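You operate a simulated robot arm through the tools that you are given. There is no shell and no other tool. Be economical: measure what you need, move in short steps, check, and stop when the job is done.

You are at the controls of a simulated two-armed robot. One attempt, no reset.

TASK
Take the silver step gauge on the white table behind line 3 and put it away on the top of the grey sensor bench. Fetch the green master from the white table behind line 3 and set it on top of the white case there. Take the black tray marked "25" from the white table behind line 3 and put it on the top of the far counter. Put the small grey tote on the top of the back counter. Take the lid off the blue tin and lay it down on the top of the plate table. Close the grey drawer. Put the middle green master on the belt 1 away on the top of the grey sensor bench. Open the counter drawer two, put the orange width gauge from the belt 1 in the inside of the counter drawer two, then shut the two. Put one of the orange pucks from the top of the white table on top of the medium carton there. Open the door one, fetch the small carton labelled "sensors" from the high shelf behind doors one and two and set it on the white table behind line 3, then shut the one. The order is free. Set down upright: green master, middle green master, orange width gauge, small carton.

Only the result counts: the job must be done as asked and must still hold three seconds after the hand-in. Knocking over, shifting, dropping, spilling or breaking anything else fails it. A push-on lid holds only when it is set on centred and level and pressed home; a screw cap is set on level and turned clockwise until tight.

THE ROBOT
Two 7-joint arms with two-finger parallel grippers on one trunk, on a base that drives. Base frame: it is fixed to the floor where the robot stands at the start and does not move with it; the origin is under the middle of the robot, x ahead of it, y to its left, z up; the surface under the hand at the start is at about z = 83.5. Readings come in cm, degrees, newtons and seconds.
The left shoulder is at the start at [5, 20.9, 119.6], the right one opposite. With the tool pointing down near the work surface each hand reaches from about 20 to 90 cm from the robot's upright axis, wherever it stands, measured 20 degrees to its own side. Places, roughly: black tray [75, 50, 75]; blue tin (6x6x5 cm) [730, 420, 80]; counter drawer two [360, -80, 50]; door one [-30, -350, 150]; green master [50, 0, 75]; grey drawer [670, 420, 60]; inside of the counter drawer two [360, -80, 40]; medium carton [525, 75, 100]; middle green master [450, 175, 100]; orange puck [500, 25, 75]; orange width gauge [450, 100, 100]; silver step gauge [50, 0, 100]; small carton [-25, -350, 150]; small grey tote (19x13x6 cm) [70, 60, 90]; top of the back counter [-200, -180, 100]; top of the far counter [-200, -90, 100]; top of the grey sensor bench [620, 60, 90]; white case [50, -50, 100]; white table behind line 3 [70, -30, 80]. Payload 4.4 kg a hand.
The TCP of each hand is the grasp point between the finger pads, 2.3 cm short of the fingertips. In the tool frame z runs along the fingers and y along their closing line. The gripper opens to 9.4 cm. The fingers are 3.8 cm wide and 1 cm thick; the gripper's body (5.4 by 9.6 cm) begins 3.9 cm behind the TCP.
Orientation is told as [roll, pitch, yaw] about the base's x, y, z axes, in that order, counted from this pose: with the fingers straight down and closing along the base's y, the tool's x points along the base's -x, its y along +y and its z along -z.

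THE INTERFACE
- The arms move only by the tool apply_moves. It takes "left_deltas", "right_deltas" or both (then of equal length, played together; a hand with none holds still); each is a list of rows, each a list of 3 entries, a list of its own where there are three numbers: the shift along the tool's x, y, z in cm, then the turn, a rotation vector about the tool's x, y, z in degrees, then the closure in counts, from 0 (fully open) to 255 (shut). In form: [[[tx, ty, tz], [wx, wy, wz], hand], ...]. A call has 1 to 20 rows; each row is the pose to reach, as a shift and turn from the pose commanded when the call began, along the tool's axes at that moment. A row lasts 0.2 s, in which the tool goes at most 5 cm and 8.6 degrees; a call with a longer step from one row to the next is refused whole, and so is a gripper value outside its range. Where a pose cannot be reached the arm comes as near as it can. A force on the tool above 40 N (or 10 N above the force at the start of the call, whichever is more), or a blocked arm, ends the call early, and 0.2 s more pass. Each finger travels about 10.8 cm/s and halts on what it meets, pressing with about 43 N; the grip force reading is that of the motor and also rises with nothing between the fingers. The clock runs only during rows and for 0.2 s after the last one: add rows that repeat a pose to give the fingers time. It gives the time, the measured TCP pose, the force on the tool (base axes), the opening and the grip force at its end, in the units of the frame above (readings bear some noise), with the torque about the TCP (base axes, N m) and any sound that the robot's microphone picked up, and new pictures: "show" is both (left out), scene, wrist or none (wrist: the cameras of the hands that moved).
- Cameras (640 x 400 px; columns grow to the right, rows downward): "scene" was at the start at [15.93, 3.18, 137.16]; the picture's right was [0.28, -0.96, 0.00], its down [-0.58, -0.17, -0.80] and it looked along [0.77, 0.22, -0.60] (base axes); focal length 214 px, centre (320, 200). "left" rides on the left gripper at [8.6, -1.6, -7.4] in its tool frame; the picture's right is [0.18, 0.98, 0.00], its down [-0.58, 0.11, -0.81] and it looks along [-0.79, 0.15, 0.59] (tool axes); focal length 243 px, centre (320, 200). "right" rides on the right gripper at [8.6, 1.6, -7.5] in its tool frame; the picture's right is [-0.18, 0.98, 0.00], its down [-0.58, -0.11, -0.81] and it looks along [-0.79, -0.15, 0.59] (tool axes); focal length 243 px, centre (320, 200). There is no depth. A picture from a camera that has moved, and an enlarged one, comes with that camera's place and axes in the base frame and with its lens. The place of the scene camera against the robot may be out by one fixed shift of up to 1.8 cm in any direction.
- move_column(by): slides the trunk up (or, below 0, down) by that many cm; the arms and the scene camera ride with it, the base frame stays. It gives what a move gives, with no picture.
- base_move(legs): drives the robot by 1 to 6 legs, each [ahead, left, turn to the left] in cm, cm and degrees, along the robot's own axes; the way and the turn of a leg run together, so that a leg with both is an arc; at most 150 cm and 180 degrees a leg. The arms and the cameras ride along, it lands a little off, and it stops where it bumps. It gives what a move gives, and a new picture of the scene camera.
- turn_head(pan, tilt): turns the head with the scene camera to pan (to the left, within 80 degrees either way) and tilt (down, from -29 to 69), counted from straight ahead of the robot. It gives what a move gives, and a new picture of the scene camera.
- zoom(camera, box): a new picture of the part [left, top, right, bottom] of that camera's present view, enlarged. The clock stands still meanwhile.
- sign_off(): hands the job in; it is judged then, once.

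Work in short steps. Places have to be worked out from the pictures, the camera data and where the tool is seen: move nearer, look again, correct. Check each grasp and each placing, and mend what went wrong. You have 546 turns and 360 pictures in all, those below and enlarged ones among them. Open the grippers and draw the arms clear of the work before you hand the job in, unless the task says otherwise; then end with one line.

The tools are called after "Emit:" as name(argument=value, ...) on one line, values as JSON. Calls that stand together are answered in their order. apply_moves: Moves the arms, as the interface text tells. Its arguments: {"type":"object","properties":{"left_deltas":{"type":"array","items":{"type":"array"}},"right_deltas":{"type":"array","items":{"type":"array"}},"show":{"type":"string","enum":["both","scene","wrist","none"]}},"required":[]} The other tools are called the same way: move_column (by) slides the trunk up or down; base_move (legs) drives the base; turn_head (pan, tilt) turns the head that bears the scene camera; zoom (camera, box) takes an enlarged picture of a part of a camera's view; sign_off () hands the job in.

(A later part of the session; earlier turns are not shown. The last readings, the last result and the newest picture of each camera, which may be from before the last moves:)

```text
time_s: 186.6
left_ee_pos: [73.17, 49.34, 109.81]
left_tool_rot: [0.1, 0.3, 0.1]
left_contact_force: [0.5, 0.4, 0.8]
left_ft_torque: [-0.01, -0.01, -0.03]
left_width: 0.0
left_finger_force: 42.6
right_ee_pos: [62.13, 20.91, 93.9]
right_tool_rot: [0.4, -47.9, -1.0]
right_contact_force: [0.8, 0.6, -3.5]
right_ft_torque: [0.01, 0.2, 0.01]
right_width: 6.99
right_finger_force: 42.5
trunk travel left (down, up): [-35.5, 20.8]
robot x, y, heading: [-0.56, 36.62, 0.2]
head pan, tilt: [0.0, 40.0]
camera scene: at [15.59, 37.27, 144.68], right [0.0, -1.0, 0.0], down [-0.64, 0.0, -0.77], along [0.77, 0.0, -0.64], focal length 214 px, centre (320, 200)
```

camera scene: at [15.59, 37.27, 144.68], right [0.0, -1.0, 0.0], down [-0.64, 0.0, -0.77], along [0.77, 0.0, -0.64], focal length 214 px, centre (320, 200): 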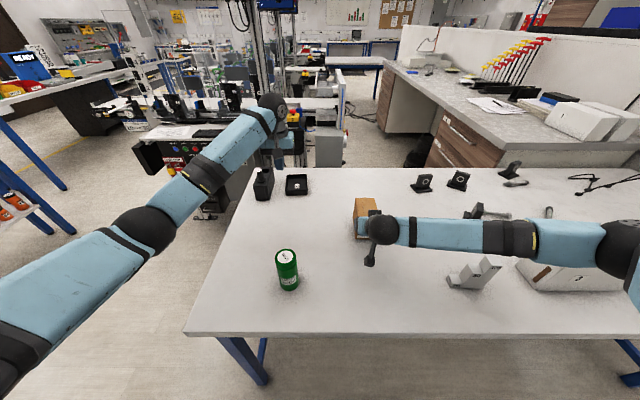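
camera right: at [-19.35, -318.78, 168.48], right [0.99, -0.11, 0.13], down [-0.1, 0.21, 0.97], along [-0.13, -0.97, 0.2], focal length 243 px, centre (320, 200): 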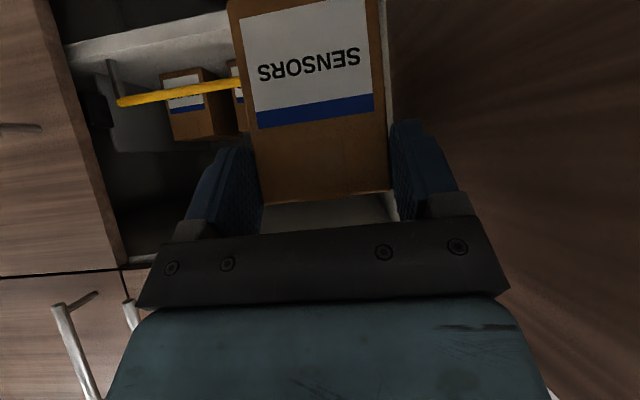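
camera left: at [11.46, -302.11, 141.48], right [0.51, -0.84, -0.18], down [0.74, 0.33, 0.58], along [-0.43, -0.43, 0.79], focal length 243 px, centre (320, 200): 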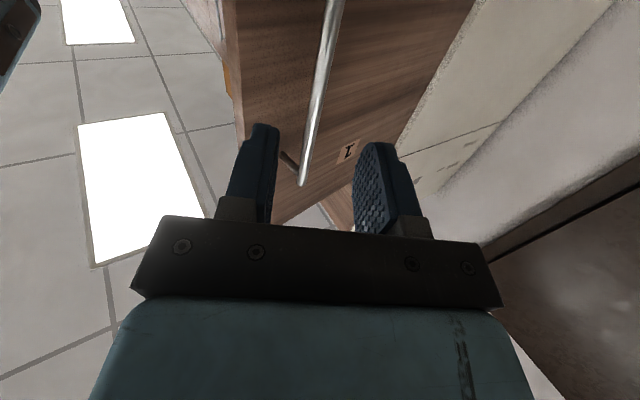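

Now gently down to the table.

Emit:
apply_moves(right_deltas=[[[0.7, 0, 0.7], [0, 0, 0], 255], [[1.5, 0, 1.3], [0, 0, 0], 255], [[1.8, 0, 1.6], [0, 0, 0], 255], [[2, 0, 1.8], [0, 0, 0], 255], [[2.1, 0, 1.95], [0, 0, 0], 255]], show="none")

```text
time_s: 187.7
left_ee_pos: [72.94, 49.26, 109.89]
left_tool_rot: [0.2, 0.2, 0.2]
left_contact_force: [0.4, -1.1, 0.1]
left_ft_torque: [0.04, 0.01, -0.01]
left_width: 0.03
left_finger_force: 42.5
right_ee_pos: [62.49, 20.92, 92.25]
right_tool_rot: [0.6, -48.8, -1.3]
right_contact_force: [-4.4, 0.5, 19.2]
right_ft_torque: [-0.7, 0.27, -0.12]
right_width: 6.96
right_finger_force: 42.7
trunk travel left (down, up): [-35.5, 20.8]
robot x, y, heading: [-0.78, 36.24, 0.4]
head pan, tilt: [0.0, 40.0]
stopped in row 5 (right hand): the force on the tool passed its limit at 41 N (the readings are from after the stop); the commanded pose is now the measured one
```

Contact at z 92.25. I enlarge the view to see whether the carton stands level.

Emit:
zoom(camera="scene", box=[320, 170, 440, 280])

Emit:
zoom(camera="right", box=[0, 0, 640, 400])

```text
3.64 times, centred on (380, 225) of scene
camera zoom: at [15.31, 37.33, 144.7], right [0.0, -1.0, 0.0], down [-0.64, 0.0, -0.77], along [0.77, 0.0, -0.64], focal length 780 px, centre (102, 109)
```

zoom: 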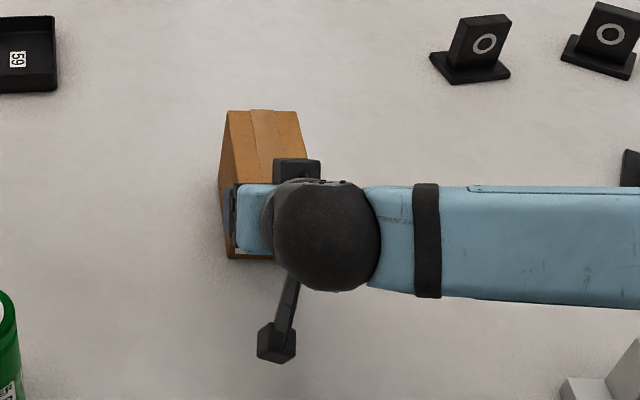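

```text
1.00 times, centred on (320, 200) of right (not enlarged: the box is as wide or as high as the picture)
camera zoom: at [51.04, 22.54, 90.69], right [0.13, 0.98, 0.15], down [-0.23, -0.11, 0.97], along [0.96, -0.16, 0.21], focal length 243 px, centre (320, 200)
```

zoom: 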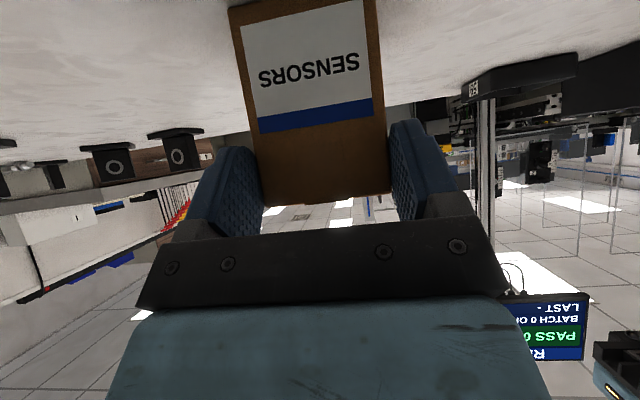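

It sits square. I open the fingers and withdraw back along them.

Emit:
apply_moves(right_deltas=[[[-0.2, 0, -0.2], [0, 0.9, 0], 255], [[-0.2, 0, -0.2], [0, 0.9, 0], 100], [[-0.2, 0, -0.2], [0, 0.9, 0], 0], [[-0.2, 0, -0.2], [0, 0.9, 0], 0], [[-0.2, 0, -3], [0, 0.9, 0], 0], [[-0.2, 0, -7], [0, 0.9, 0], 0], [[-0.2, 0, -11], [0, 0.9, 0], 0], [[-0.2, 0, -15], [0, 0.9, 0], 0], [[-0.2, 0, -19], [0, 0.9, 0], 0]], show="scene")

```text
time_s: 189.7
left_ee_pos: [73.04, 49.35, 109.97]
left_tool_rot: [0.2, 0.2, 0.2]
left_contact_force: [-0.5, -0.7, 0.4]
left_ft_torque: [0.0, -0.01, 0.0]
left_width: 0.0
left_finger_force: 42.5
right_ee_pos: [48.12, 20.94, 104.57]
right_tool_rot: [0.6, -47.6, -1.2]
right_contact_force: [0.1, 1.2, 0.0]
right_ft_torque: [0.01, 0.0, -0.01]
right_width: 9.41
right_finger_force: 0.0
trunk travel left (down, up): [-35.5, 20.8]
robot x, y, heading: [-0.86, 36.71, 0.1]
head pan, tilt: [0.0, 40.0]
camera scene: at [15.38, 37.31, 144.71], right [0.0, -1.0, 0.0], down [-0.64, 0.0, -0.77], along [0.77, 0.0, -0.64], focal length 214 px, centre (320, 200)
```

scene: 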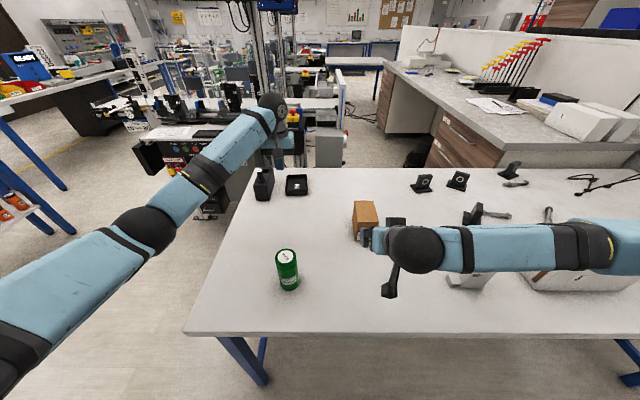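

The carton stands on the table. I raise the right hand and turn it fingers-down, then shift the base right towards the step gauge.

Emit:
apply_moves(right_deltas=[[[-2, 0, -1.3], [0, 7.9, 0], 0], [[-3.9, 0, -2.7], [0, 15.9, 0], 0], [[-5.9, 0, -4], [0, 23.8, 0], 0], [[-7.8, 0, -5.3], [0, 31.7, 0], 0], [[-9.8, 0, -6.7], [0, 39.7, 0], 0], [[-11.7, 0, -8], [0, 47.6, 0], 0]], show="none")

Emit:
base_move(legs=[[0, -28, 0]])

Emit:
zoom(camera="right", box=[0, 0, 640, 400])

```text
time_s: 191.1
left_ee_pos: [72.99, 49.44, 110.0]
left_tool_rot: [0.3, 0.2, 0.1]
left_contact_force: [0.0, -0.6, 0.6]
left_ft_torque: [-0.04, -0.01, 0.01]
left_width: 0.01
left_finger_force: 42.5
right_ee_pos: [50.26, 20.96, 118.73]
right_tool_rot: [0.4, 0.1, -0.8]
right_contact_force: [-1.0, -0.1, 0.5]
right_ft_torque: [-0.01, -0.02, 0.02]
right_width: 9.39
right_finger_force: 0.0
trunk travel left (down, up): [-35.5, 20.8]
robot x, y, heading: [-0.8, 36.83, 0.1]
head pan, tilt: [0.0, 40.0]
```

```text
time_s: 194.2
left_ee_pos: [73.23, 21.5, 110.07]
left_tool_rot: [0.3, 0.3, 0.1]
left_contact_force: [0.3, -0.1, -0.2]
left_ft_torque: [0.05, 0.0, 0.03]
left_width: 0.0
left_finger_force: 42.9
right_ee_pos: [50.34, -7.02, 118.76]
right_tool_rot: [0.3, 0.1, -0.8]
right_contact_force: [-0.7, 0.5, 0.3]
right_ft_torque: [0.03, 0.01, -0.01]
right_width: 9.38
right_finger_force: 0.1
trunk travel left (down, up): [-35.5, 20.8]
robot x, y, heading: [-0.39, 8.16, 0.4]
head pan, tilt: [0.0, 40.0]
camera scene: at [15.58, 9.53, 144.7], right [0.0, -1.0, 0.0], down [-0.64, 0.0, -0.77], along [0.77, 0.0, -0.64], focal length 214 px, centre (320, 200)
```

scene: 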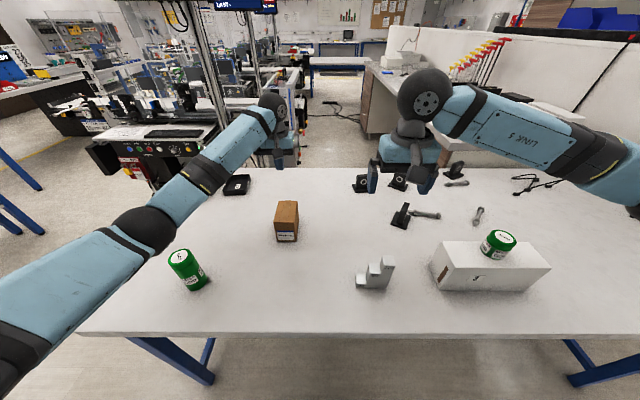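

```text
1.00 times, centred on (320, 200) of right (not enlarged: the box is as wide or as high as the picture)
camera zoom: at [41.7, -5.42, 126.18], right [0.2, 0.98, 0.01], down [0.58, -0.12, 0.81], along [0.79, -0.16, -0.59], focal length 243 px, centre (320, 200)
```

zoom: 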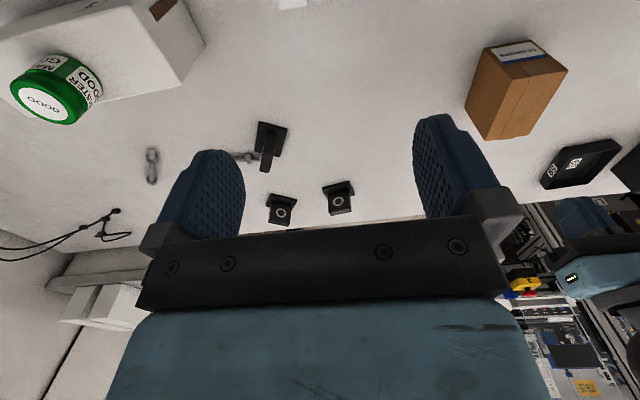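

The gauge is nearer than the wrist view; I draw the right hand back 12 and enlarge the scene view.

Emit:
apply_moves(right_deltas=[[[4, 0, 0], [0, 0, 0], 0], [[8, 0, 0], [0, 0, 0], 0], [[12, 0, 0], [0, 0, 0], 0]], show="wrist")

Emit:
zoom(camera="scene", box=[330, 230, 430, 310])

```text
time_s: 195.0
left_ee_pos: [73.08, 21.46, 109.95]
left_tool_rot: [0.2, 0.1, 0.1]
left_contact_force: [-0.5, 0.6, -0.7]
left_ft_torque: [0.02, -0.01, 0.01]
left_width: 0.0
left_finger_force: 42.0
right_ee_pos: [38.32, -6.83, 118.79]
right_tool_rot: [0.4, -0.1, -0.7]
right_contact_force: [-0.4, -0.3, -0.2]
right_ft_torque: [-0.02, -0.04, -0.01]
right_width: 9.4
right_finger_force: 0.1
trunk travel left (down, up): [-35.5, 20.8]
robot x, y, heading: [-0.14, 8.93, 0.2]
head pan, tilt: [0.0, 40.0]
camera right: at [29.63, -5.22, 126.24], right [0.2, 0.98, 0.01], down [0.58, -0.12, 0.81], along [0.79, -0.16, -0.59], focal length 243 px, centre (320, 200)
```

right: 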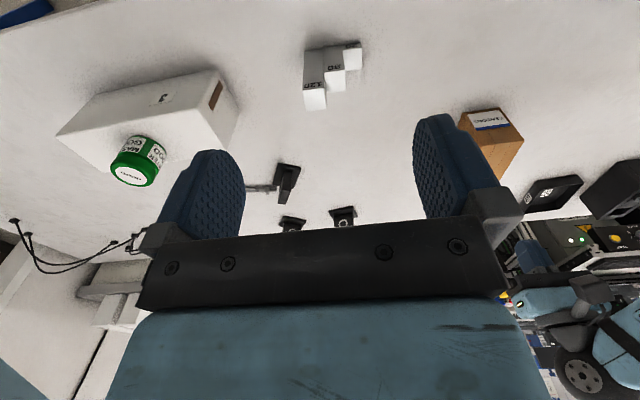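

```text
5.00 times, centred on (380, 270) of scene
camera zoom: at [15.51, 9.55, 144.71], right [0.0, -1.0, 0.0], down [-0.64, 0.0, -0.77], along [0.77, 0.0, -0.64], focal length 1072 px, centre (20, -150)
```

zoom: 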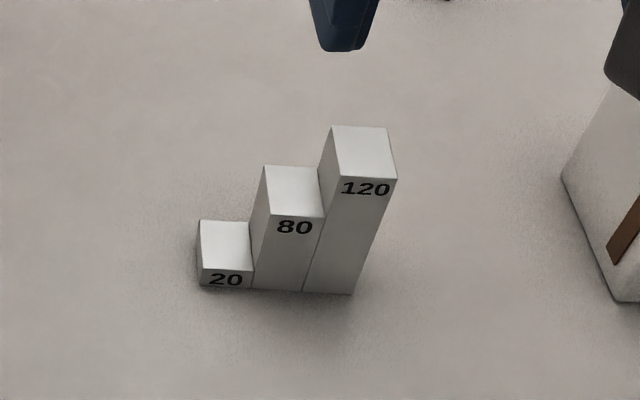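

Gauge: thickness x 46.3–49.4, length y −11…−2 (tallest end at −y, 12 cm tall), turned about 4°. I turn the right hand −93° to close across its thickness and bring it over [47.8,−7.9].

Emit:
apply_moves(right_deltas=[[[-0.9, -0.1, 0], [0, 0, 8.45], 60], [[-1.7, -0.2, 0], [0, 0, 16.9], 60], [[-2.6, -0.3, 0], [0, 0, 25.4], 60], [[-3.5, -0.4, 0], [0, 0, 33.8], 60], [[-4.3, -0.5, 1], [0, 0, 42.3], 60], [[-5.2, -0.6, 2], [0, 0, 50.7], 60], [[-6, -0.7, 4], [0, 0, 59.2], 60], [[-6.9, -0.8, 6], [0, 0, 67.6], 60], [[-7.8, -0.9, 8], [0, 0, 76.1], 60], [[-8.6, -1, 10], [0, 0, 84.5], 60], [[-9.5, -1.1, 12], [0, 0, 93], 60]], show="both")

```text
time_s: 197.4
left_ee_pos: [73.09, 21.42, 110.03]
left_tool_rot: [0.3, 0.2, 0.2]
left_contact_force: [-0.1, 0.9, 0.4]
left_ft_torque: [0.01, 0.01, 0.0]
left_width: 0.0
left_finger_force: 42.0
right_ee_pos: [47.76, -8.07, 106.59]
right_tool_rot: [0.1, 0.5, -93.9]
right_contact_force: [-1.4, -0.5, 0.2]
right_ft_torque: [0.0, -0.01, 0.0]
right_width: 7.2
right_finger_force: 0.1
trunk travel left (down, up): [-35.5, 20.8]
robot x, y, heading: [-0.31, 8.87, 0.2]
head pan, tilt: [0.0, 40.0]
camera scene: at [15.61, 9.51, 144.7], right [0.0, -1.0, 0.0], down [-0.64, 0.0, -0.77], along [0.77, 0.0, -0.64], focal length 214 px, centre (320, 200)
camera right: at [50.06, 0.31, 114.14], right [0.97, -0.25, 0.0], down [-0.15, -0.58, 0.8], along [-0.2, -0.78, -0.6], focal length 243 px, centre (320, 200)
```

scene: 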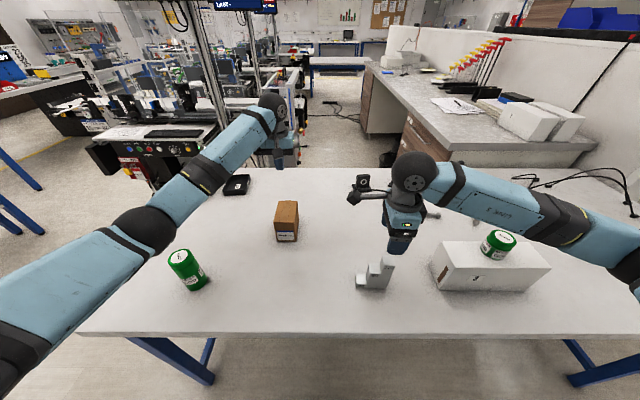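
right: 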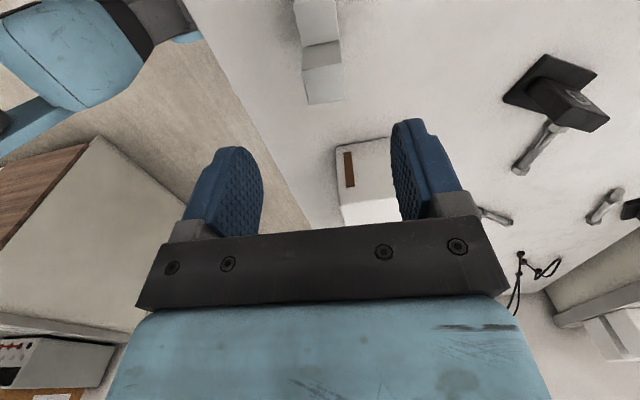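

The tall block's top is centred at [47.9,−9.5]. The palm must stay above its 95.4 top, so I go down to z≈92 and close.

Emit:
apply_moves(right_deltas=[[[0, 0, 4], [0, 0, 0], 60], [[0, 0, 8], [0, 0, 0], 60], [[0, 0, 12], [0, 0, 0], 60], [[0, 0, 14.5], [0, 0, 0], 60], [[0, 0, 14.5], [0, 0, 0], 255], [[0, 0, 14.5], [0, 0, 0], 255], [[0, 0, 14.5], [0, 0, 0], 255]], show="wrist")

```text
time_s: 199.0
left_ee_pos: [73.18, 21.42, 109.94]
left_tool_rot: [0.2, 0.2, 0.0]
left_contact_force: [-0.1, -0.2, -0.3]
left_ft_torque: [-0.04, 0.04, 0.01]
left_width: 0.01
left_finger_force: 42.0
right_ee_pos: [47.78, -7.79, 92.09]
right_tool_rot: [-0.1, 0.4, -93.8]
right_contact_force: [1.5, -0.1, 1.1]
right_ft_torque: [-0.09, -0.16, 0.0]
right_width: 3.18
right_finger_force: 43.3
trunk travel left (down, up): [-35.5, 20.8]
robot x, y, heading: [-0.42, 8.61, 0.3]
head pan, tilt: [0.0, 40.0]
camera right: at [49.93, 0.51, 99.69], right [0.97, -0.25, 0.0], down [-0.15, -0.58, 0.8], along [-0.2, -0.78, -0.6], focal length 243 px, centre (320, 200)
```

right: 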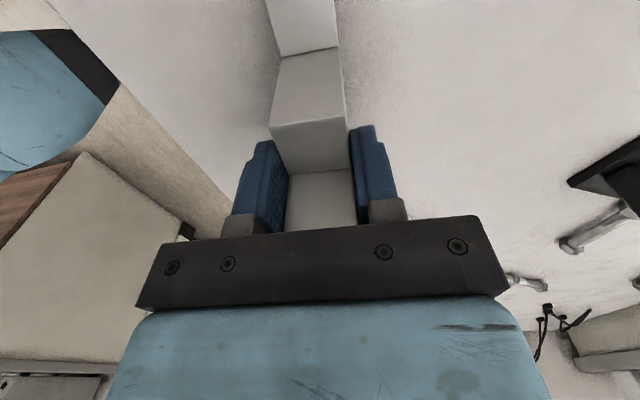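

Gripped at 3.18. I lift it.

Emit:
apply_moves(right_deltas=[[[0, 0, -3], [0, 0, 0], 255], [[0, 0, -8], [0, 0, 0], 255], [[0, 0, -13], [0, 0, 0], 255], [[0, 0, -18], [0, 0, 0], 255], [[0, 0, -23], [0, 0, 0], 255], [[0, 0, -28], [0, 0, 0], 255]], show="scene")

```text
time_s: 200.4
left_ee_pos: [73.23, 21.46, 110.08]
left_tool_rot: [0.2, 0.2, 0.2]
left_contact_force: [0.0, 0.6, 0.1]
left_ft_torque: [0.0, -0.01, 0.0]
left_width: 0.01
left_finger_force: 42.0
right_ee_pos: [47.75, -7.98, 120.03]
right_tool_rot: [0.0, 0.3, -93.7]
right_contact_force: [0.0, -0.3, -3.1]
right_ft_torque: [0.0, -0.01, 0.0]
right_width: 3.2
right_finger_force: 43.2
trunk travel left (down, up): [-35.5, 20.8]
robot x, y, heading: [-0.22, 8.78, 0.1]
head pan, tilt: [0.0, 40.0]
camera scene: at [15.54, 9.59, 144.69], right [0.0, -1.0, 0.0], down [-0.64, 0.0, -0.77], along [0.77, 0.0, -0.64], focal length 214 px, centre (320, 200)
```

scene: 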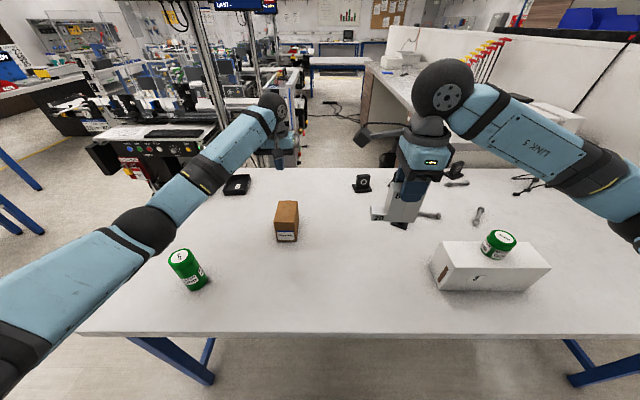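

Held. I tuck the left hand nearer, then back away from the table and go left to look along the aisle.

Emit:
apply_moves(left_deltas=[[[4.5, 2, -1], [0, 0, 0], 255], [[9, 4, -2], [0, 0, 0], 255], [[13.5, 6, -3], [0, 0, 0], 255], [[18, 8, -4], [0, 0, 0], 255], [[22.5, 10, -5], [0, 0, 0], 255], [[27, 12, -5], [0, 0, 0], 255], [[30, 13, -5], [0, 0, 0], 255]], show="none")

Emit:
base_move(legs=[[-45, 0, 0], [0, 125, 0]])

Emit:
turn_head(pan=0, tilt=20)

```text
refused: row 1 steps farther than a row can; nothing moved
```

```text
time_s: 211.1
left_ee_pos: [27.22, 124.75, 109.91]
left_tool_rot: [0.0, 0.3, 0.7]
left_contact_force: [0.1, 0.1, 0.6]
left_ft_torque: [-0.03, 0.02, 0.02]
left_width: 0.0
left_finger_force: 42.3
right_ee_pos: [2.15, 94.84, 120.08]
right_tool_rot: [-0.1, 0.3, -93.3]
right_contact_force: [-0.3, -0.1, -2.4]
right_ft_torque: [-0.03, -0.01, 0.01]
right_width: 3.19
right_finger_force: 42.8
trunk travel left (down, up): [-35.5, 20.8]
robot x, y, heading: [-46.37, 111.05, 0.8]
head pan, tilt: [0.0, 40.0]
stopped in leg 2: the robot was blocked; the commanded pose is now the measured one
camera scene: at [-30.29, 112.22, 144.69], right [0.01, -1.0, 0.0], down [-0.64, -0.01, -0.77], along [0.77, 0.01, -0.64], focal length 214 px, centre (320, 200)
```

scene: 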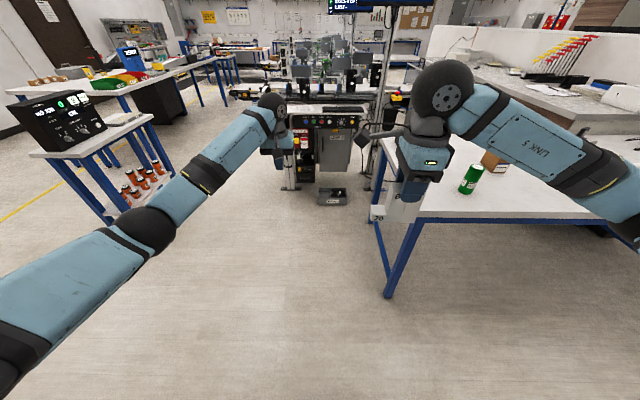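

```text
time_s: 212.0
left_ee_pos: [27.14, 124.68, 109.85]
left_tool_rot: [0.2, 0.2, 0.6]
left_contact_force: [-0.6, 0.1, 0.9]
left_ft_torque: [-0.05, -0.01, 0.02]
left_width: 0.0
left_finger_force: 42.7
right_ee_pos: [2.22, 94.8, 119.94]
right_tool_rot: [-0.2, 0.3, -93.3]
right_contact_force: [-0.1, 0.1, -2.9]
right_ft_torque: [0.01, 0.03, 0.0]
right_width: 3.18
right_finger_force: 42.9
trunk travel left (down, up): [-35.5, 20.8]
robot x, y, heading: [-46.41, 110.95, 0.5]
head pan, tilt: [0.0, 20.0]
camera scene: at [-29.48, 112.1, 147.83], right [0.01, -1.0, 0.0], down [-0.34, 0.0, -0.94], along [0.94, 0.01, -0.34], focal length 214 px, centre (320, 200)
```

scene: 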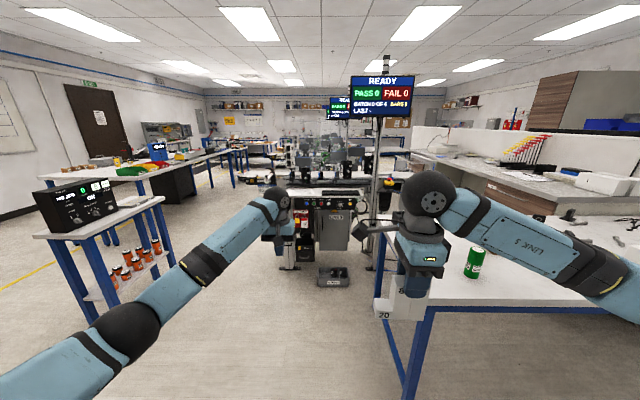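

Something on the left blocked (the gantry post). I step back right, go forward and then left into the aisle left of line 3, and look.

Emit:
base_move(legs=[[0, -5, 0], [45, 0, 0], [0, 95, 0]])

```text
time_s: 223.8
left_ee_pos: [71.17, 216.48, 109.95]
left_tool_rot: [0.1, 0.2, 0.6]
left_contact_force: [0.2, 0.7, 0.3]
left_ft_torque: [0.0, 0.0, -0.02]
left_width: 0.0
left_finger_force: 42.8
right_ee_pos: [45.95, 186.62, 119.98]
right_tool_rot: [-0.1, 0.4, -93.3]
right_contact_force: [0.5, 0.4, -3.4]
right_ft_torque: [-0.02, 0.01, -0.02]
right_width: 3.2
right_finger_force: 43.1
trunk travel left (down, up): [-35.5, 20.8]
robot x, y, heading: [-2.84, 202.84, 0.7]
head pan, tilt: [0.0, 20.0]
camera scene: at [14.47, 203.92, 147.83], right [0.01, -1.0, 0.0], down [-0.34, 0.0, -0.94], along [0.94, 0.01, -0.34], focal length 214 px, centre (320, 200)
```

scene: 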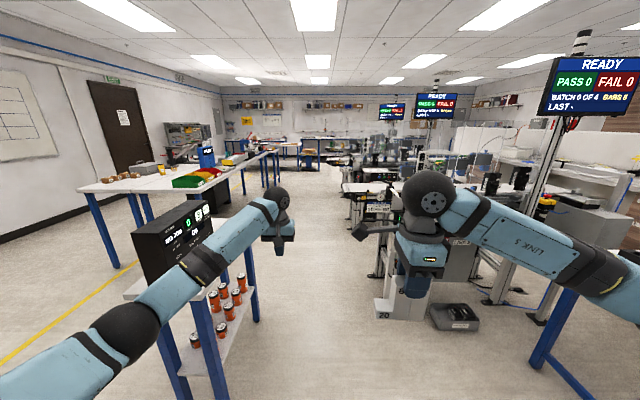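

Clear aisle between y≈145 and 253. I go 10 right and 150 ahead.

Emit:
base_move(legs=[[0, -8, -0.5], [150, 0, 0], [100, 0, 0]])

```text
time_s: 230.0
left_ee_pos: [182.35, 205.9, 110.71]
left_tool_rot: [0.0, -0.3, -1.4]
left_contact_force: [0.5, 0.7, -0.9]
left_ft_torque: [0.0, 0.01, 0.01]
left_width: 0.0
left_finger_force: 42.0
right_ee_pos: [155.85, 176.78, 119.92]
right_tool_rot: [-0.5, -0.5, -95.9]
right_contact_force: [0.9, -0.9, -2.7]
right_ft_torque: [0.0, 0.0, 0.03]
right_width: 3.19
right_finger_force: 43.0
trunk travel left (down, up): [-35.5, 20.8]
robot x, y, heading: [108.97, 194.6, -1.4]
head pan, tilt: [0.0, 20.0]
stopped in leg 2: the robot was blocked; the commanded pose is now the measured one
camera scene: at [124.8, 195.79, 148.07], right [-0.03, -1.0, 0.01], down [-0.33, 0.0, -0.94], along [0.94, -0.03, -0.33], focal length 214 px, centre (320, 200)
```

scene: 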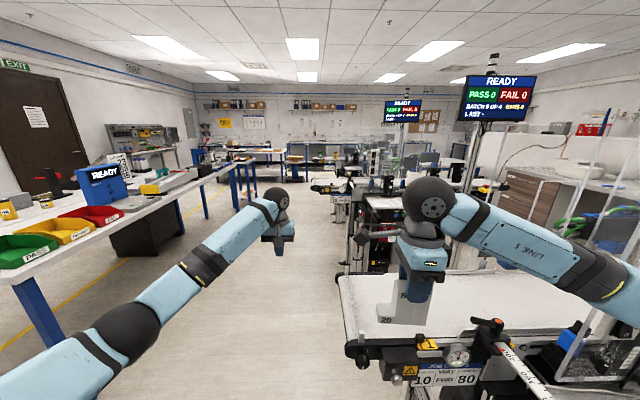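

The right elbow, sticking out ~58, met line 3. I back up, extend the right arm forward to draw the elbow in, and shift left.

Emit:
base_move(legs=[[-12, 0, 1.4], [0, 17, 0]])

Emit:
zoom(camera="scene", box=[300, 180, 640, 400])

```text
time_s: 233.0
left_ee_pos: [170.99, 224.56, 109.8]
left_tool_rot: [0.2, 0.2, 0.1]
left_contact_force: [-0.1, -0.9, 0.0]
left_ft_torque: [0.0, -0.01, 0.02]
left_width: 0.0
left_finger_force: 43.0
right_ee_pos: [145.51, 194.54, 119.09]
right_tool_rot: [-1.3, 0.0, -94.2]
right_contact_force: [-0.4, 0.6, -3.0]
right_ft_torque: [0.01, -0.02, -0.02]
right_width: 3.21
right_finger_force: 43.3
trunk travel left (down, up): [-35.5, 20.8]
robot x, y, heading: [97.26, 211.61, 0.1]
head pan, tilt: [0.0, 20.0]
camera scene: at [114.12, 212.54, 147.83], right [0.0, -1.0, 0.0], down [-0.34, 0.0, -0.94], along [0.94, 0.0, -0.34], focal length 214 px, centre (320, 200)
```

scene: 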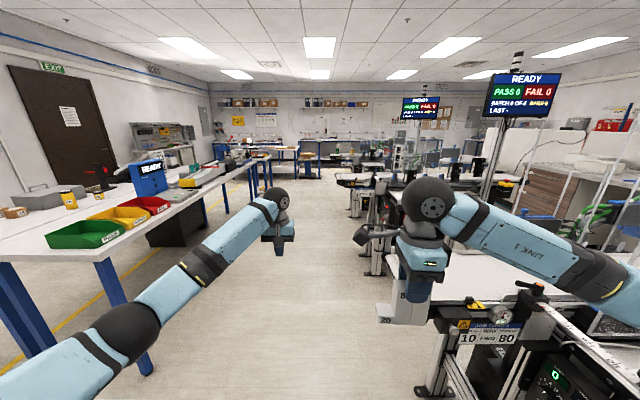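

```text
1.82 times, centred on (470, 290) of scene
camera zoom: at [114.12, 212.54, 147.83], right [0.0, -1.0, 0.0], down [-0.34, 0.0, -0.94], along [0.94, 0.0, -0.34], focal length 390 px, centre (47, 36)
```

zoom: 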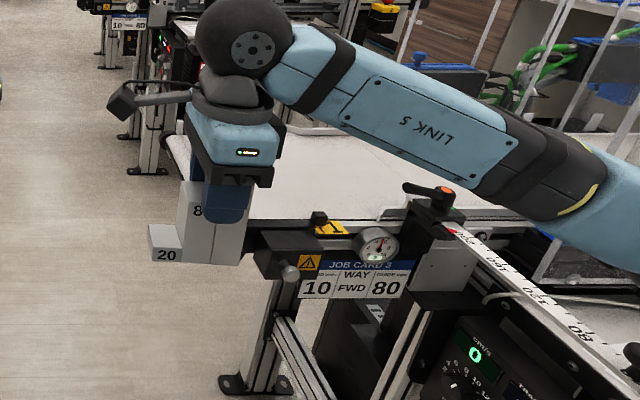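

Beyond the meter table the aisle widens to y≈315. I extend the right arm 22 forward, go on 60, then shift left 25.

Emit:
apply_moves(right_deltas=[[[-0.3, 4.4, 0], [0, 0, 0], 255], [[-0.6, 8.8, 0], [0, 0, 0], 255], [[-0.9, 13.2, 0], [0, 0, 0], 255], [[-1.2, 17.6, 0], [0, 0, 0], 255], [[-1.5, 22, 0], [0, 0, 0], 255]], show="none")

Emit:
base_move(legs=[[70, 0, 0], [0, 30, 0], [120, 0, 0]])

```text
time_s: 234.2
left_ee_pos: [171.09, 224.55, 109.69]
left_tool_rot: [0.2, 0.4, 0.2]
left_contact_force: [-0.3, 0.0, 0.5]
left_ft_torque: [0.01, 0.03, 0.05]
left_width: 0.0
left_finger_force: 42.7
right_ee_pos: [167.36, 191.52, 118.47]
right_tool_rot: [-1.4, -0.1, -94.2]
right_contact_force: [-0.1, -0.3, -2.8]
right_ft_torque: [0.0, -0.02, 0.0]
right_width: 3.2
right_finger_force: 43.0
trunk travel left (down, up): [-35.5, 20.8]
robot x, y, heading: [96.85, 211.95, 0.0]
head pan, tilt: [0.0, 20.0]
```

```text
time_s: 239.9
left_ee_pos: [241.94, 242.67, 109.81]
left_tool_rot: [0.1, 0.3, -0.3]
left_contact_force: [1.0, 0.1, -0.6]
left_ft_torque: [-0.03, 0.01, 0.03]
left_width: 0.0
left_finger_force: 42.3
right_ee_pos: [237.91, 209.57, 118.43]
right_tool_rot: [-1.4, -0.3, -94.6]
right_contact_force: [0.2, 0.6, -3.2]
right_ft_torque: [-0.03, 0.02, 0.0]
right_width: 3.2
right_finger_force: 43.0
trunk travel left (down, up): [-35.5, 20.8]
robot x, y, heading: [168.12, 229.94, -0.4]
head pan, tilt: [0.0, 20.0]
stopped in leg 2: the robot was blocked; the commanded pose is now the measured one
camera scene: at [185.05, 231.22, 147.84], right [-0.01, -1.0, 0.0], down [-0.34, 0.0, -0.94], along [0.94, -0.01, -0.34], focal length 214 px, centre (320, 200)
```

scene: 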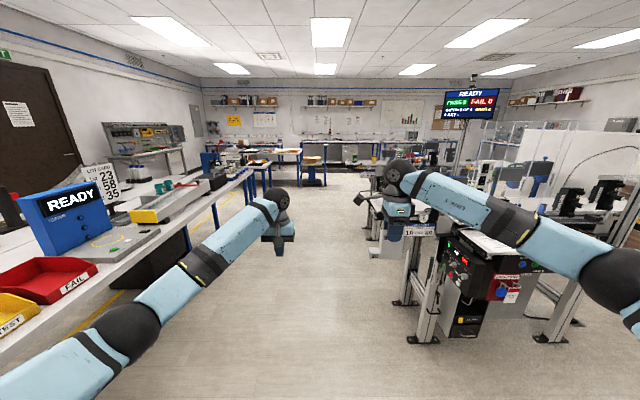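

The base's rear met the small meter table's corner region. I go 35 ahead first, then 25 left.

Emit:
base_move(legs=[[35, -2, 0.4], [0, 27, 0], [110, 0, 0]])

```text
time_s: 250.0
left_ee_pos: [386.99, 267.38, 109.68]
left_tool_rot: [0.2, 0.3, -0.2]
left_contact_force: [0.1, -1.2, -0.3]
left_ft_torque: [-0.02, 0.0, -0.01]
left_width: 0.02
left_finger_force: 42.2
right_ee_pos: [383.22, 234.34, 118.53]
right_tool_rot: [-1.5, 0.0, -94.6]
right_contact_force: [-0.5, 0.3, -2.9]
right_ft_torque: [-0.01, 0.0, -0.06]
right_width: 3.17
right_finger_force: 42.6
trunk travel left (down, up): [-35.5, 20.8]
robot x, y, heading: [313.03, 255.04, -0.1]
head pan, tilt: [0.0, 20.0]
camera scene: at [330.23, 255.74, 147.83], right [0.0, -1.0, 0.0], down [-0.34, 0.0, -0.94], along [0.94, 0.0, -0.34], focal length 214 px, centre (320, 200)
```

scene: 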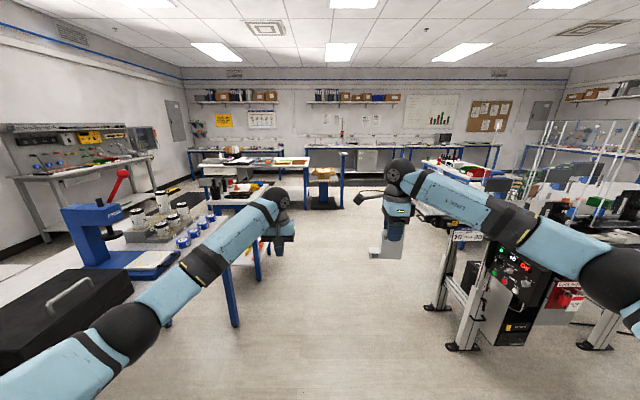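

Line 1 is ahead on the right. I go on 130 and then look right.

Emit:
base_move(legs=[[150, 0, 0], [60, 0, 0]])

Emit:
turn_head(pan=-60, tilt=20)

```text
time_s: 260.4
left_ee_pos: [596.33, 266.89, 109.8]
left_tool_rot: [0.2, 0.2, -0.2]
left_contact_force: [-0.2, 0.8, -0.6]
left_ft_torque: [0.05, -0.02, -0.01]
left_width: 0.0
left_finger_force: 42.4
right_ee_pos: [592.31, 233.71, 118.48]
right_tool_rot: [-1.4, -0.2, -94.7]
right_contact_force: [1.0, 0.0, -2.6]
right_ft_torque: [0.01, 0.0, 0.03]
right_width: 3.19
right_finger_force: 42.6
trunk travel left (down, up): [-35.5, 20.8]
robot x, y, heading: [522.5, 254.57, -0.1]
head pan, tilt: [0.0, 20.0]
camera scene: at [539.37, 255.22, 147.84], right [0.0, -1.0, 0.0], down [-0.34, 0.0, -0.94], along [0.94, 0.0, -0.34], focal length 214 px, centre (320, 200)
```

scene: 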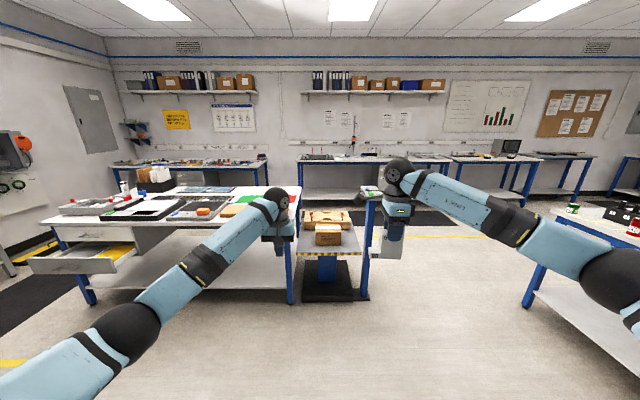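

```text
time_s: 261.7
left_ee_pos: [596.29, 266.78, 109.95]
left_tool_rot: [0.2, 0.3, -0.2]
left_contact_force: [-0.4, -0.3, -0.1]
left_ft_torque: [0.0, 0.0, -0.02]
left_width: 0.0
left_finger_force: 42.3
right_ee_pos: [592.4, 233.77, 118.55]
right_tool_rot: [-1.4, -0.1, -94.6]
right_contact_force: [-0.5, -0.5, -3.2]
right_ft_torque: [0.0, 0.03, -0.01]
right_width: 3.19
right_finger_force: 42.5
trunk travel left (down, up): [-35.5, 20.8]
robot x, y, heading: [522.42, 254.16, -0.2]
head pan, tilt: [-60.0, 20.0]
camera scene: at [534.69, 247.18, 147.83], right [-0.87, -0.5, 0.0], down [-0.17, 0.3, -0.94], along [0.47, -0.81, -0.34], focal length 214 px, centre (320, 200)
```

scene: 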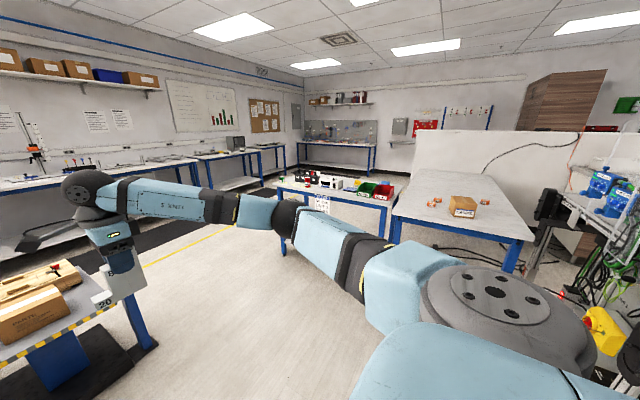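

The sensor bench (bins, red/green boxes) is at about [620,65], and beside it the white table with the carton and orange pucks. I turn to face −y, and move to x≈617.

Emit:
base_move(legs=[[0, 0, -90], [25, 0, 0], [0, 92, 0]])

Emit:
turn_head(pan=0, tilt=25)

```text
time_s: 275.3
left_ee_pos: [625.72, 155.07, 109.88]
left_tool_rot: [0.3, 0.3, -90.3]
left_contact_force: [-0.6, 0.9, 0.6]
left_ft_torque: [0.03, 0.0, 0.01]
left_width: 0.0
left_finger_force: 42.0
right_ee_pos: [592.75, 159.06, 118.4]
right_tool_rot: [-1.4, -0.1, 175.4]
right_contact_force: [-0.2, 0.4, -2.8]
right_ft_torque: [-0.02, -0.01, 0.0]
right_width: 3.16
right_finger_force: 43.5
trunk travel left (down, up): [-35.5, 20.8]
robot x, y, heading: [613.48, 229.1, -90.3]
head pan, tilt: [-60.0, 20.0]
camera scene: at [606.21, 218.34, 147.83], right [-0.5, 0.87, 0.0], down [0.3, 0.17, -0.94], along [-0.82, -0.47, -0.34], focal length 214 px, centre (320, 200)
```

scene: 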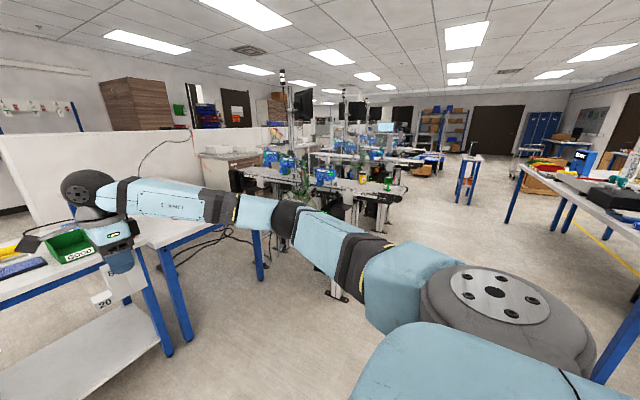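

```text
time_s: 276.6
left_ee_pos: [625.71, 155.02, 109.81]
left_tool_rot: [0.2, 0.2, -90.3]
left_contact_force: [0.4, 0.2, 0.0]
left_ft_torque: [-0.01, 0.0, 0.02]
left_width: 0.0
left_finger_force: 42.6
right_ee_pos: [592.74, 158.98, 118.43]
right_tool_rot: [-1.4, -0.1, 175.4]
right_contact_force: [-0.3, -0.2, -2.7]
right_ft_torque: [-0.02, 0.02, 0.01]
right_width: 3.2
right_finger_force: 42.5
trunk travel left (down, up): [-35.5, 20.8]
robot x, y, heading: [613.52, 228.9, -90.3]
head pan, tilt: [0.0, 25.0]
camera scene: at [614.24, 213.75, 147.02], right [-1.0, 0.01, 0.0], down [0.0, 0.42, -0.91], along [0.0, -0.91, -0.42], focal length 214 px, centre (320, 200)
```

scene: 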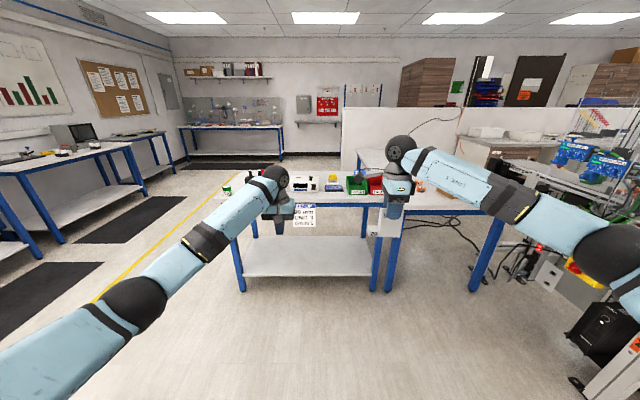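

The bench spans x 567–682 with its front at y≈79, top z≈85. I drive 65 ahead and look down at its top.

Emit:
base_move(legs=[[70, 0, 0]])

Emit:
turn_head(pan=0, tilt=42)

```text
time_s: 280.4
left_ee_pos: [625.11, 85.79, 109.84]
left_tool_rot: [0.2, 0.3, -90.5]
left_contact_force: [-0.8, 0.3, 1.6]
left_ft_torque: [0.02, 0.02, 0.04]
left_width: 0.0
left_finger_force: 42.0
right_ee_pos: [592.01, 89.87, 118.54]
right_tool_rot: [-1.4, -0.1, 175.1]
right_contact_force: [0.3, -0.1, -2.4]
right_ft_torque: [0.0, 0.04, 0.03]
right_width: 3.18
right_finger_force: 42.9
trunk travel left (down, up): [-35.5, 20.8]
robot x, y, heading: [613.23, 159.8, -90.2]
head pan, tilt: [0.0, 25.0]
camera scene: at [613.75, 144.44, 147.03], right [-1.0, 0.01, 0.0], down [0.0, 0.42, -0.91], along [-0.01, -0.91, -0.42], focal length 214 px, centre (320, 200)
```

scene: 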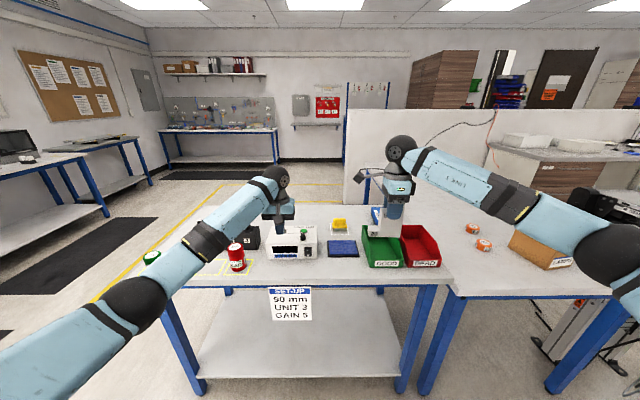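

```text
time_s: 281.2
left_ee_pos: [625.03, 85.72, 109.84]
left_tool_rot: [0.3, 0.3, -90.4]
left_contact_force: [0.2, -0.6, 0.4]
left_ft_torque: [0.0, 0.0, -0.02]
left_width: 0.03
left_finger_force: 42.7
right_ee_pos: [591.93, 89.79, 118.54]
right_tool_rot: [-1.5, -0.1, 175.0]
right_contact_force: [0.0, 0.5, -2.2]
right_ft_torque: [0.06, 0.0, -0.03]
right_width: 3.18
right_finger_force: 42.8
trunk travel left (down, up): [-35.5, 20.8]
robot x, y, heading: [612.87, 159.59, -90.7]
head pan, tilt: [0.0, 42.0]
camera scene: at [613.76, 145.3, 144.41], right [-1.0, 0.01, 0.0], down [0.01, 0.67, -0.74], along [-0.01, -0.74, -0.67], focal length 214 px, centre (320, 200)
```

scene: 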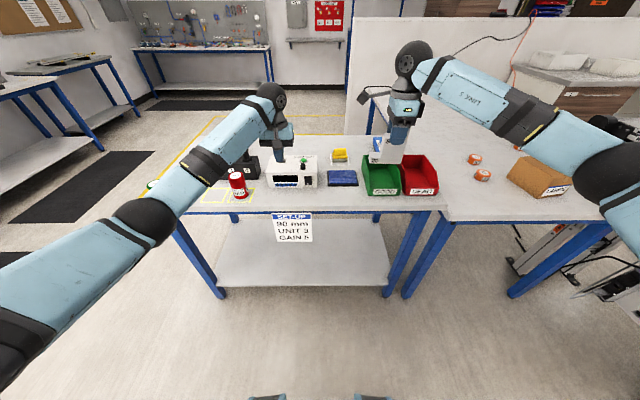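

I enlarge the bench top.

Emit:
zoom(camera="scene", box=[150, 120, 450, 230])

```text
2.13 times, centred on (300, 175) of scene
camera zoom: at [613.76, 145.3, 144.41], right [-1.0, 0.01, 0.0], down [0.01, 0.67, -0.74], along [-0.01, -0.74, -0.67], focal length 458 px, centre (363, 253)
```

zoom: 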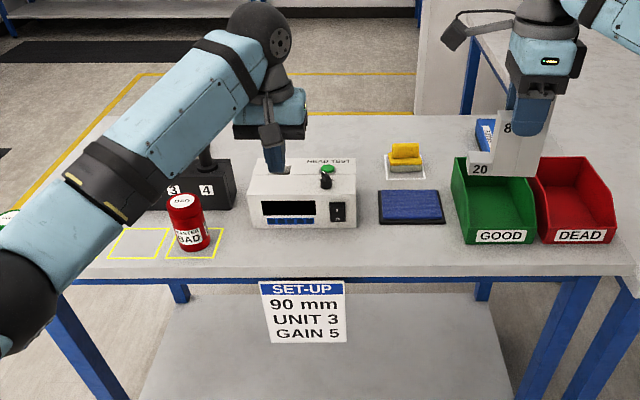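

The strip x 594–614, y 70–83 at the front is free. I move the gauge over [603,76.5] and lower it to just above.

Emit:
apply_moves(right_deltas=[[[3, 3, 0], [-0.5, 0, 0], 255], [[6, 6.1, 0], [-1, 0, 0], 255], [[9, 9.2, 0], [-1.5, 0, 0], 255], [[12.1, 12.3, 1], [-1.5, 0, 0], 255], [[12.1, 12.3, 5.5], [-1.5, 0, 0], 255], [[12.1, 12.3, 10], [-1.5, 0, 0], 255], [[12.1, 12.3, 14.5], [-1.5, 0, 0], 255], [[12.1, 12.3, 19], [-1.5, 0, 0], 255]], show="both")

```text
time_s: 283.0
left_ee_pos: [624.99, 85.72, 109.77]
left_tool_rot: [0.2, 0.5, -90.6]
left_contact_force: [-1.0, -0.4, 0.4]
left_ft_torque: [0.0, -0.03, 0.01]
left_width: 0.0
left_finger_force: 42.1
right_ee_pos: [603.03, 76.92, 99.11]
right_tool_rot: [0.1, -0.1, 175.1]
right_contact_force: [0.1, 0.0, -3.3]
right_ft_torque: [0.02, 0.0, -0.03]
right_width: 3.18
right_finger_force: 42.3
trunk travel left (down, up): [-35.5, 20.8]
robot x, y, heading: [612.89, 159.73, -90.5]
head pan, tilt: [0.0, 42.0]
camera scene: at [613.75, 145.18, 144.39], right [-1.0, 0.01, 0.0], down [0.01, 0.67, -0.74], along [-0.01, -0.74, -0.67], focal length 214 px, centre (320, 200)
camera right: at [611.46, 74.4, 106.63], right [-0.27, -0.96, 0.0], down [-0.57, 0.16, 0.81], along [-0.78, 0.21, -0.59], focal length 243 px, centre (320, 200)
```

scene: 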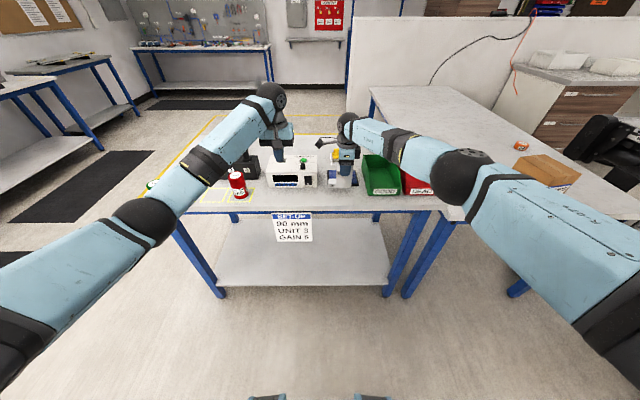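
right: 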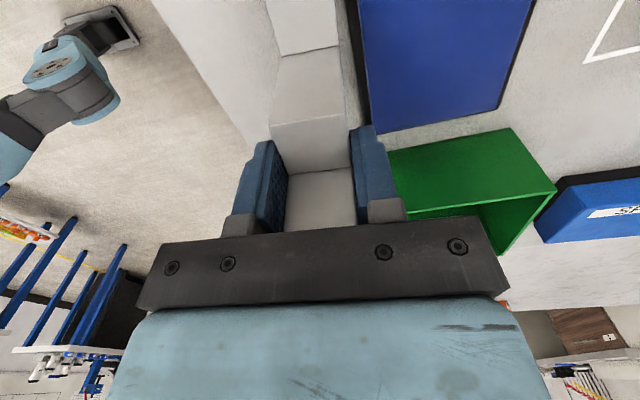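

The pad's front edge is y≈73.4 and the bench edge y≈87.6. I shift 1.5 towards me and lower.

Emit:
apply_moves(right_deltas=[[[-0.1, -1.5, 2], [0, 0, 0], 255], [[-0.1, -1.5, 4], [0, 0, 0], 255], [[-0.1, -1.5, 5], [0, 0, 0], 255], [[-0.1, -1.5, 5.5], [0, 0, 0], 255], [[-0.1, -1.5, 5.9], [0, 0, 0], 255], [[-0.1, -1.5, 6.3], [0, 0, 0], 255]], show="none")

```text
time_s: 283.7
left_ee_pos: [624.98, 85.96, 110.08]
left_tool_rot: [0.1, 0.3, -90.5]
left_contact_force: [-0.6, -0.8, -0.7]
left_ft_torque: [0.03, 0.0, 0.0]
left_width: 0.01
left_finger_force: 42.6
right_ee_pos: [603.01, 78.11, 96.68]
right_tool_rot: [0.9, 0.1, 175.1]
right_contact_force: [0.0, 10.4, 28.5]
right_ft_torque: [1.41, 0.4, -0.13]
right_width: 3.19
right_finger_force: 42.4
trunk travel left (down, up): [-35.5, 20.8]
robot x, y, heading: [612.96, 159.19, -90.6]
head pan, tilt: [0.0, 42.0]
stopped in row 3 (right hand): the force on the tool passed its limit at 43 N (the readings are from after the stop); the commanded pose is now the measured one
```

Contact at bottom z≈88, so the bench is at 88. I ease up, level the hand, and set down again gently.

Emit:
apply_moves(right_deltas=[[[0, 0, -0.6], [0.9, 0, 0], 255], [[0, 0, -0.6], [0.9, 0, 0], 255], [[0, 0, -0.3], [0.9, 0, 0], 255], [[0, 0, -0.1], [0.9, 0, 0], 255]], show="wrist")

```text
time_s: 284.7
left_ee_pos: [624.99, 85.92, 109.99]
left_tool_rot: [0.3, 0.0, -90.4]
left_contact_force: [-0.4, -0.3, 0.3]
left_ft_torque: [0.01, 0.01, 0.03]
left_width: 0.0
left_finger_force: 42.2
right_ee_pos: [602.91, 78.17, 96.51]
right_tool_rot: [0.2, 0.2, 174.9]
right_contact_force: [1.4, -3.8, 20.8]
right_ft_torque: [-0.05, -0.02, 0.06]
right_width: 3.19
right_finger_force: 43.4
trunk travel left (down, up): [-35.5, 20.8]
robot x, y, heading: [612.89, 159.79, -90.5]
head pan, tilt: [0.0, 42.0]
camera right: at [611.38, 75.7, 104.08], right [-0.27, -0.96, 0.0], down [-0.57, 0.16, 0.81], along [-0.78, 0.22, -0.59], focal length 243 px, centre (320, 200)
```

right: 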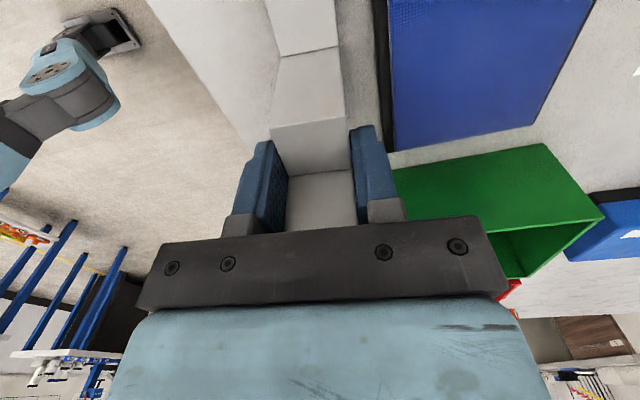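

Set down squarely. I open part-way and rise.

Emit:
apply_moves(right_deltas=[[[0, 0, -0.2], [0, 0, 0], 180], [[0, 0, -0.2], [0, 0, 0], 110], [[0, 0, -0.2], [0, 0, 0], 110], [[0, 0, -4], [0, 0, 0], 110], [[0, 0, -9], [0, 0, 0], 110], [[0, 0, -14], [0, 0, 0], 110], [[0, 0, -19], [0, 0, 0], 110]], show="scene")

```text
time_s: 286.3
left_ee_pos: [625.03, 85.87, 109.94]
left_tool_rot: [0.2, 0.2, -90.6]
left_contact_force: [-0.1, 0.5, -0.4]
left_ft_torque: [0.04, -0.01, -0.04]
left_width: 0.0
left_finger_force: 42.0
right_ee_pos: [602.91, 78.08, 115.15]
right_tool_rot: [-0.2, 0.0, 175.0]
right_contact_force: [0.8, -0.8, 0.4]
right_ft_torque: [-0.02, -0.02, -0.02]
right_width: 5.33
right_finger_force: 0.1
trunk travel left (down, up): [-35.5, 20.8]
robot x, y, heading: [613.29, 159.47, -90.3]
head pan, tilt: [0.0, 42.0]
camera scene: at [613.77, 145.46, 144.42], right [-1.0, 0.01, 0.0], down [0.01, 0.67, -0.74], along [-0.01, -0.74, -0.67], focal length 214 px, centre (320, 200)
```

scene: 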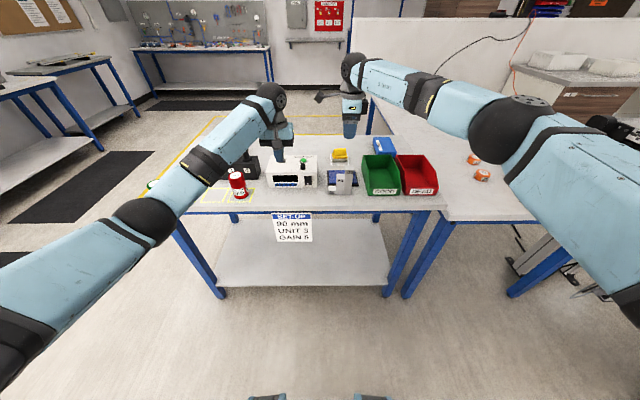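

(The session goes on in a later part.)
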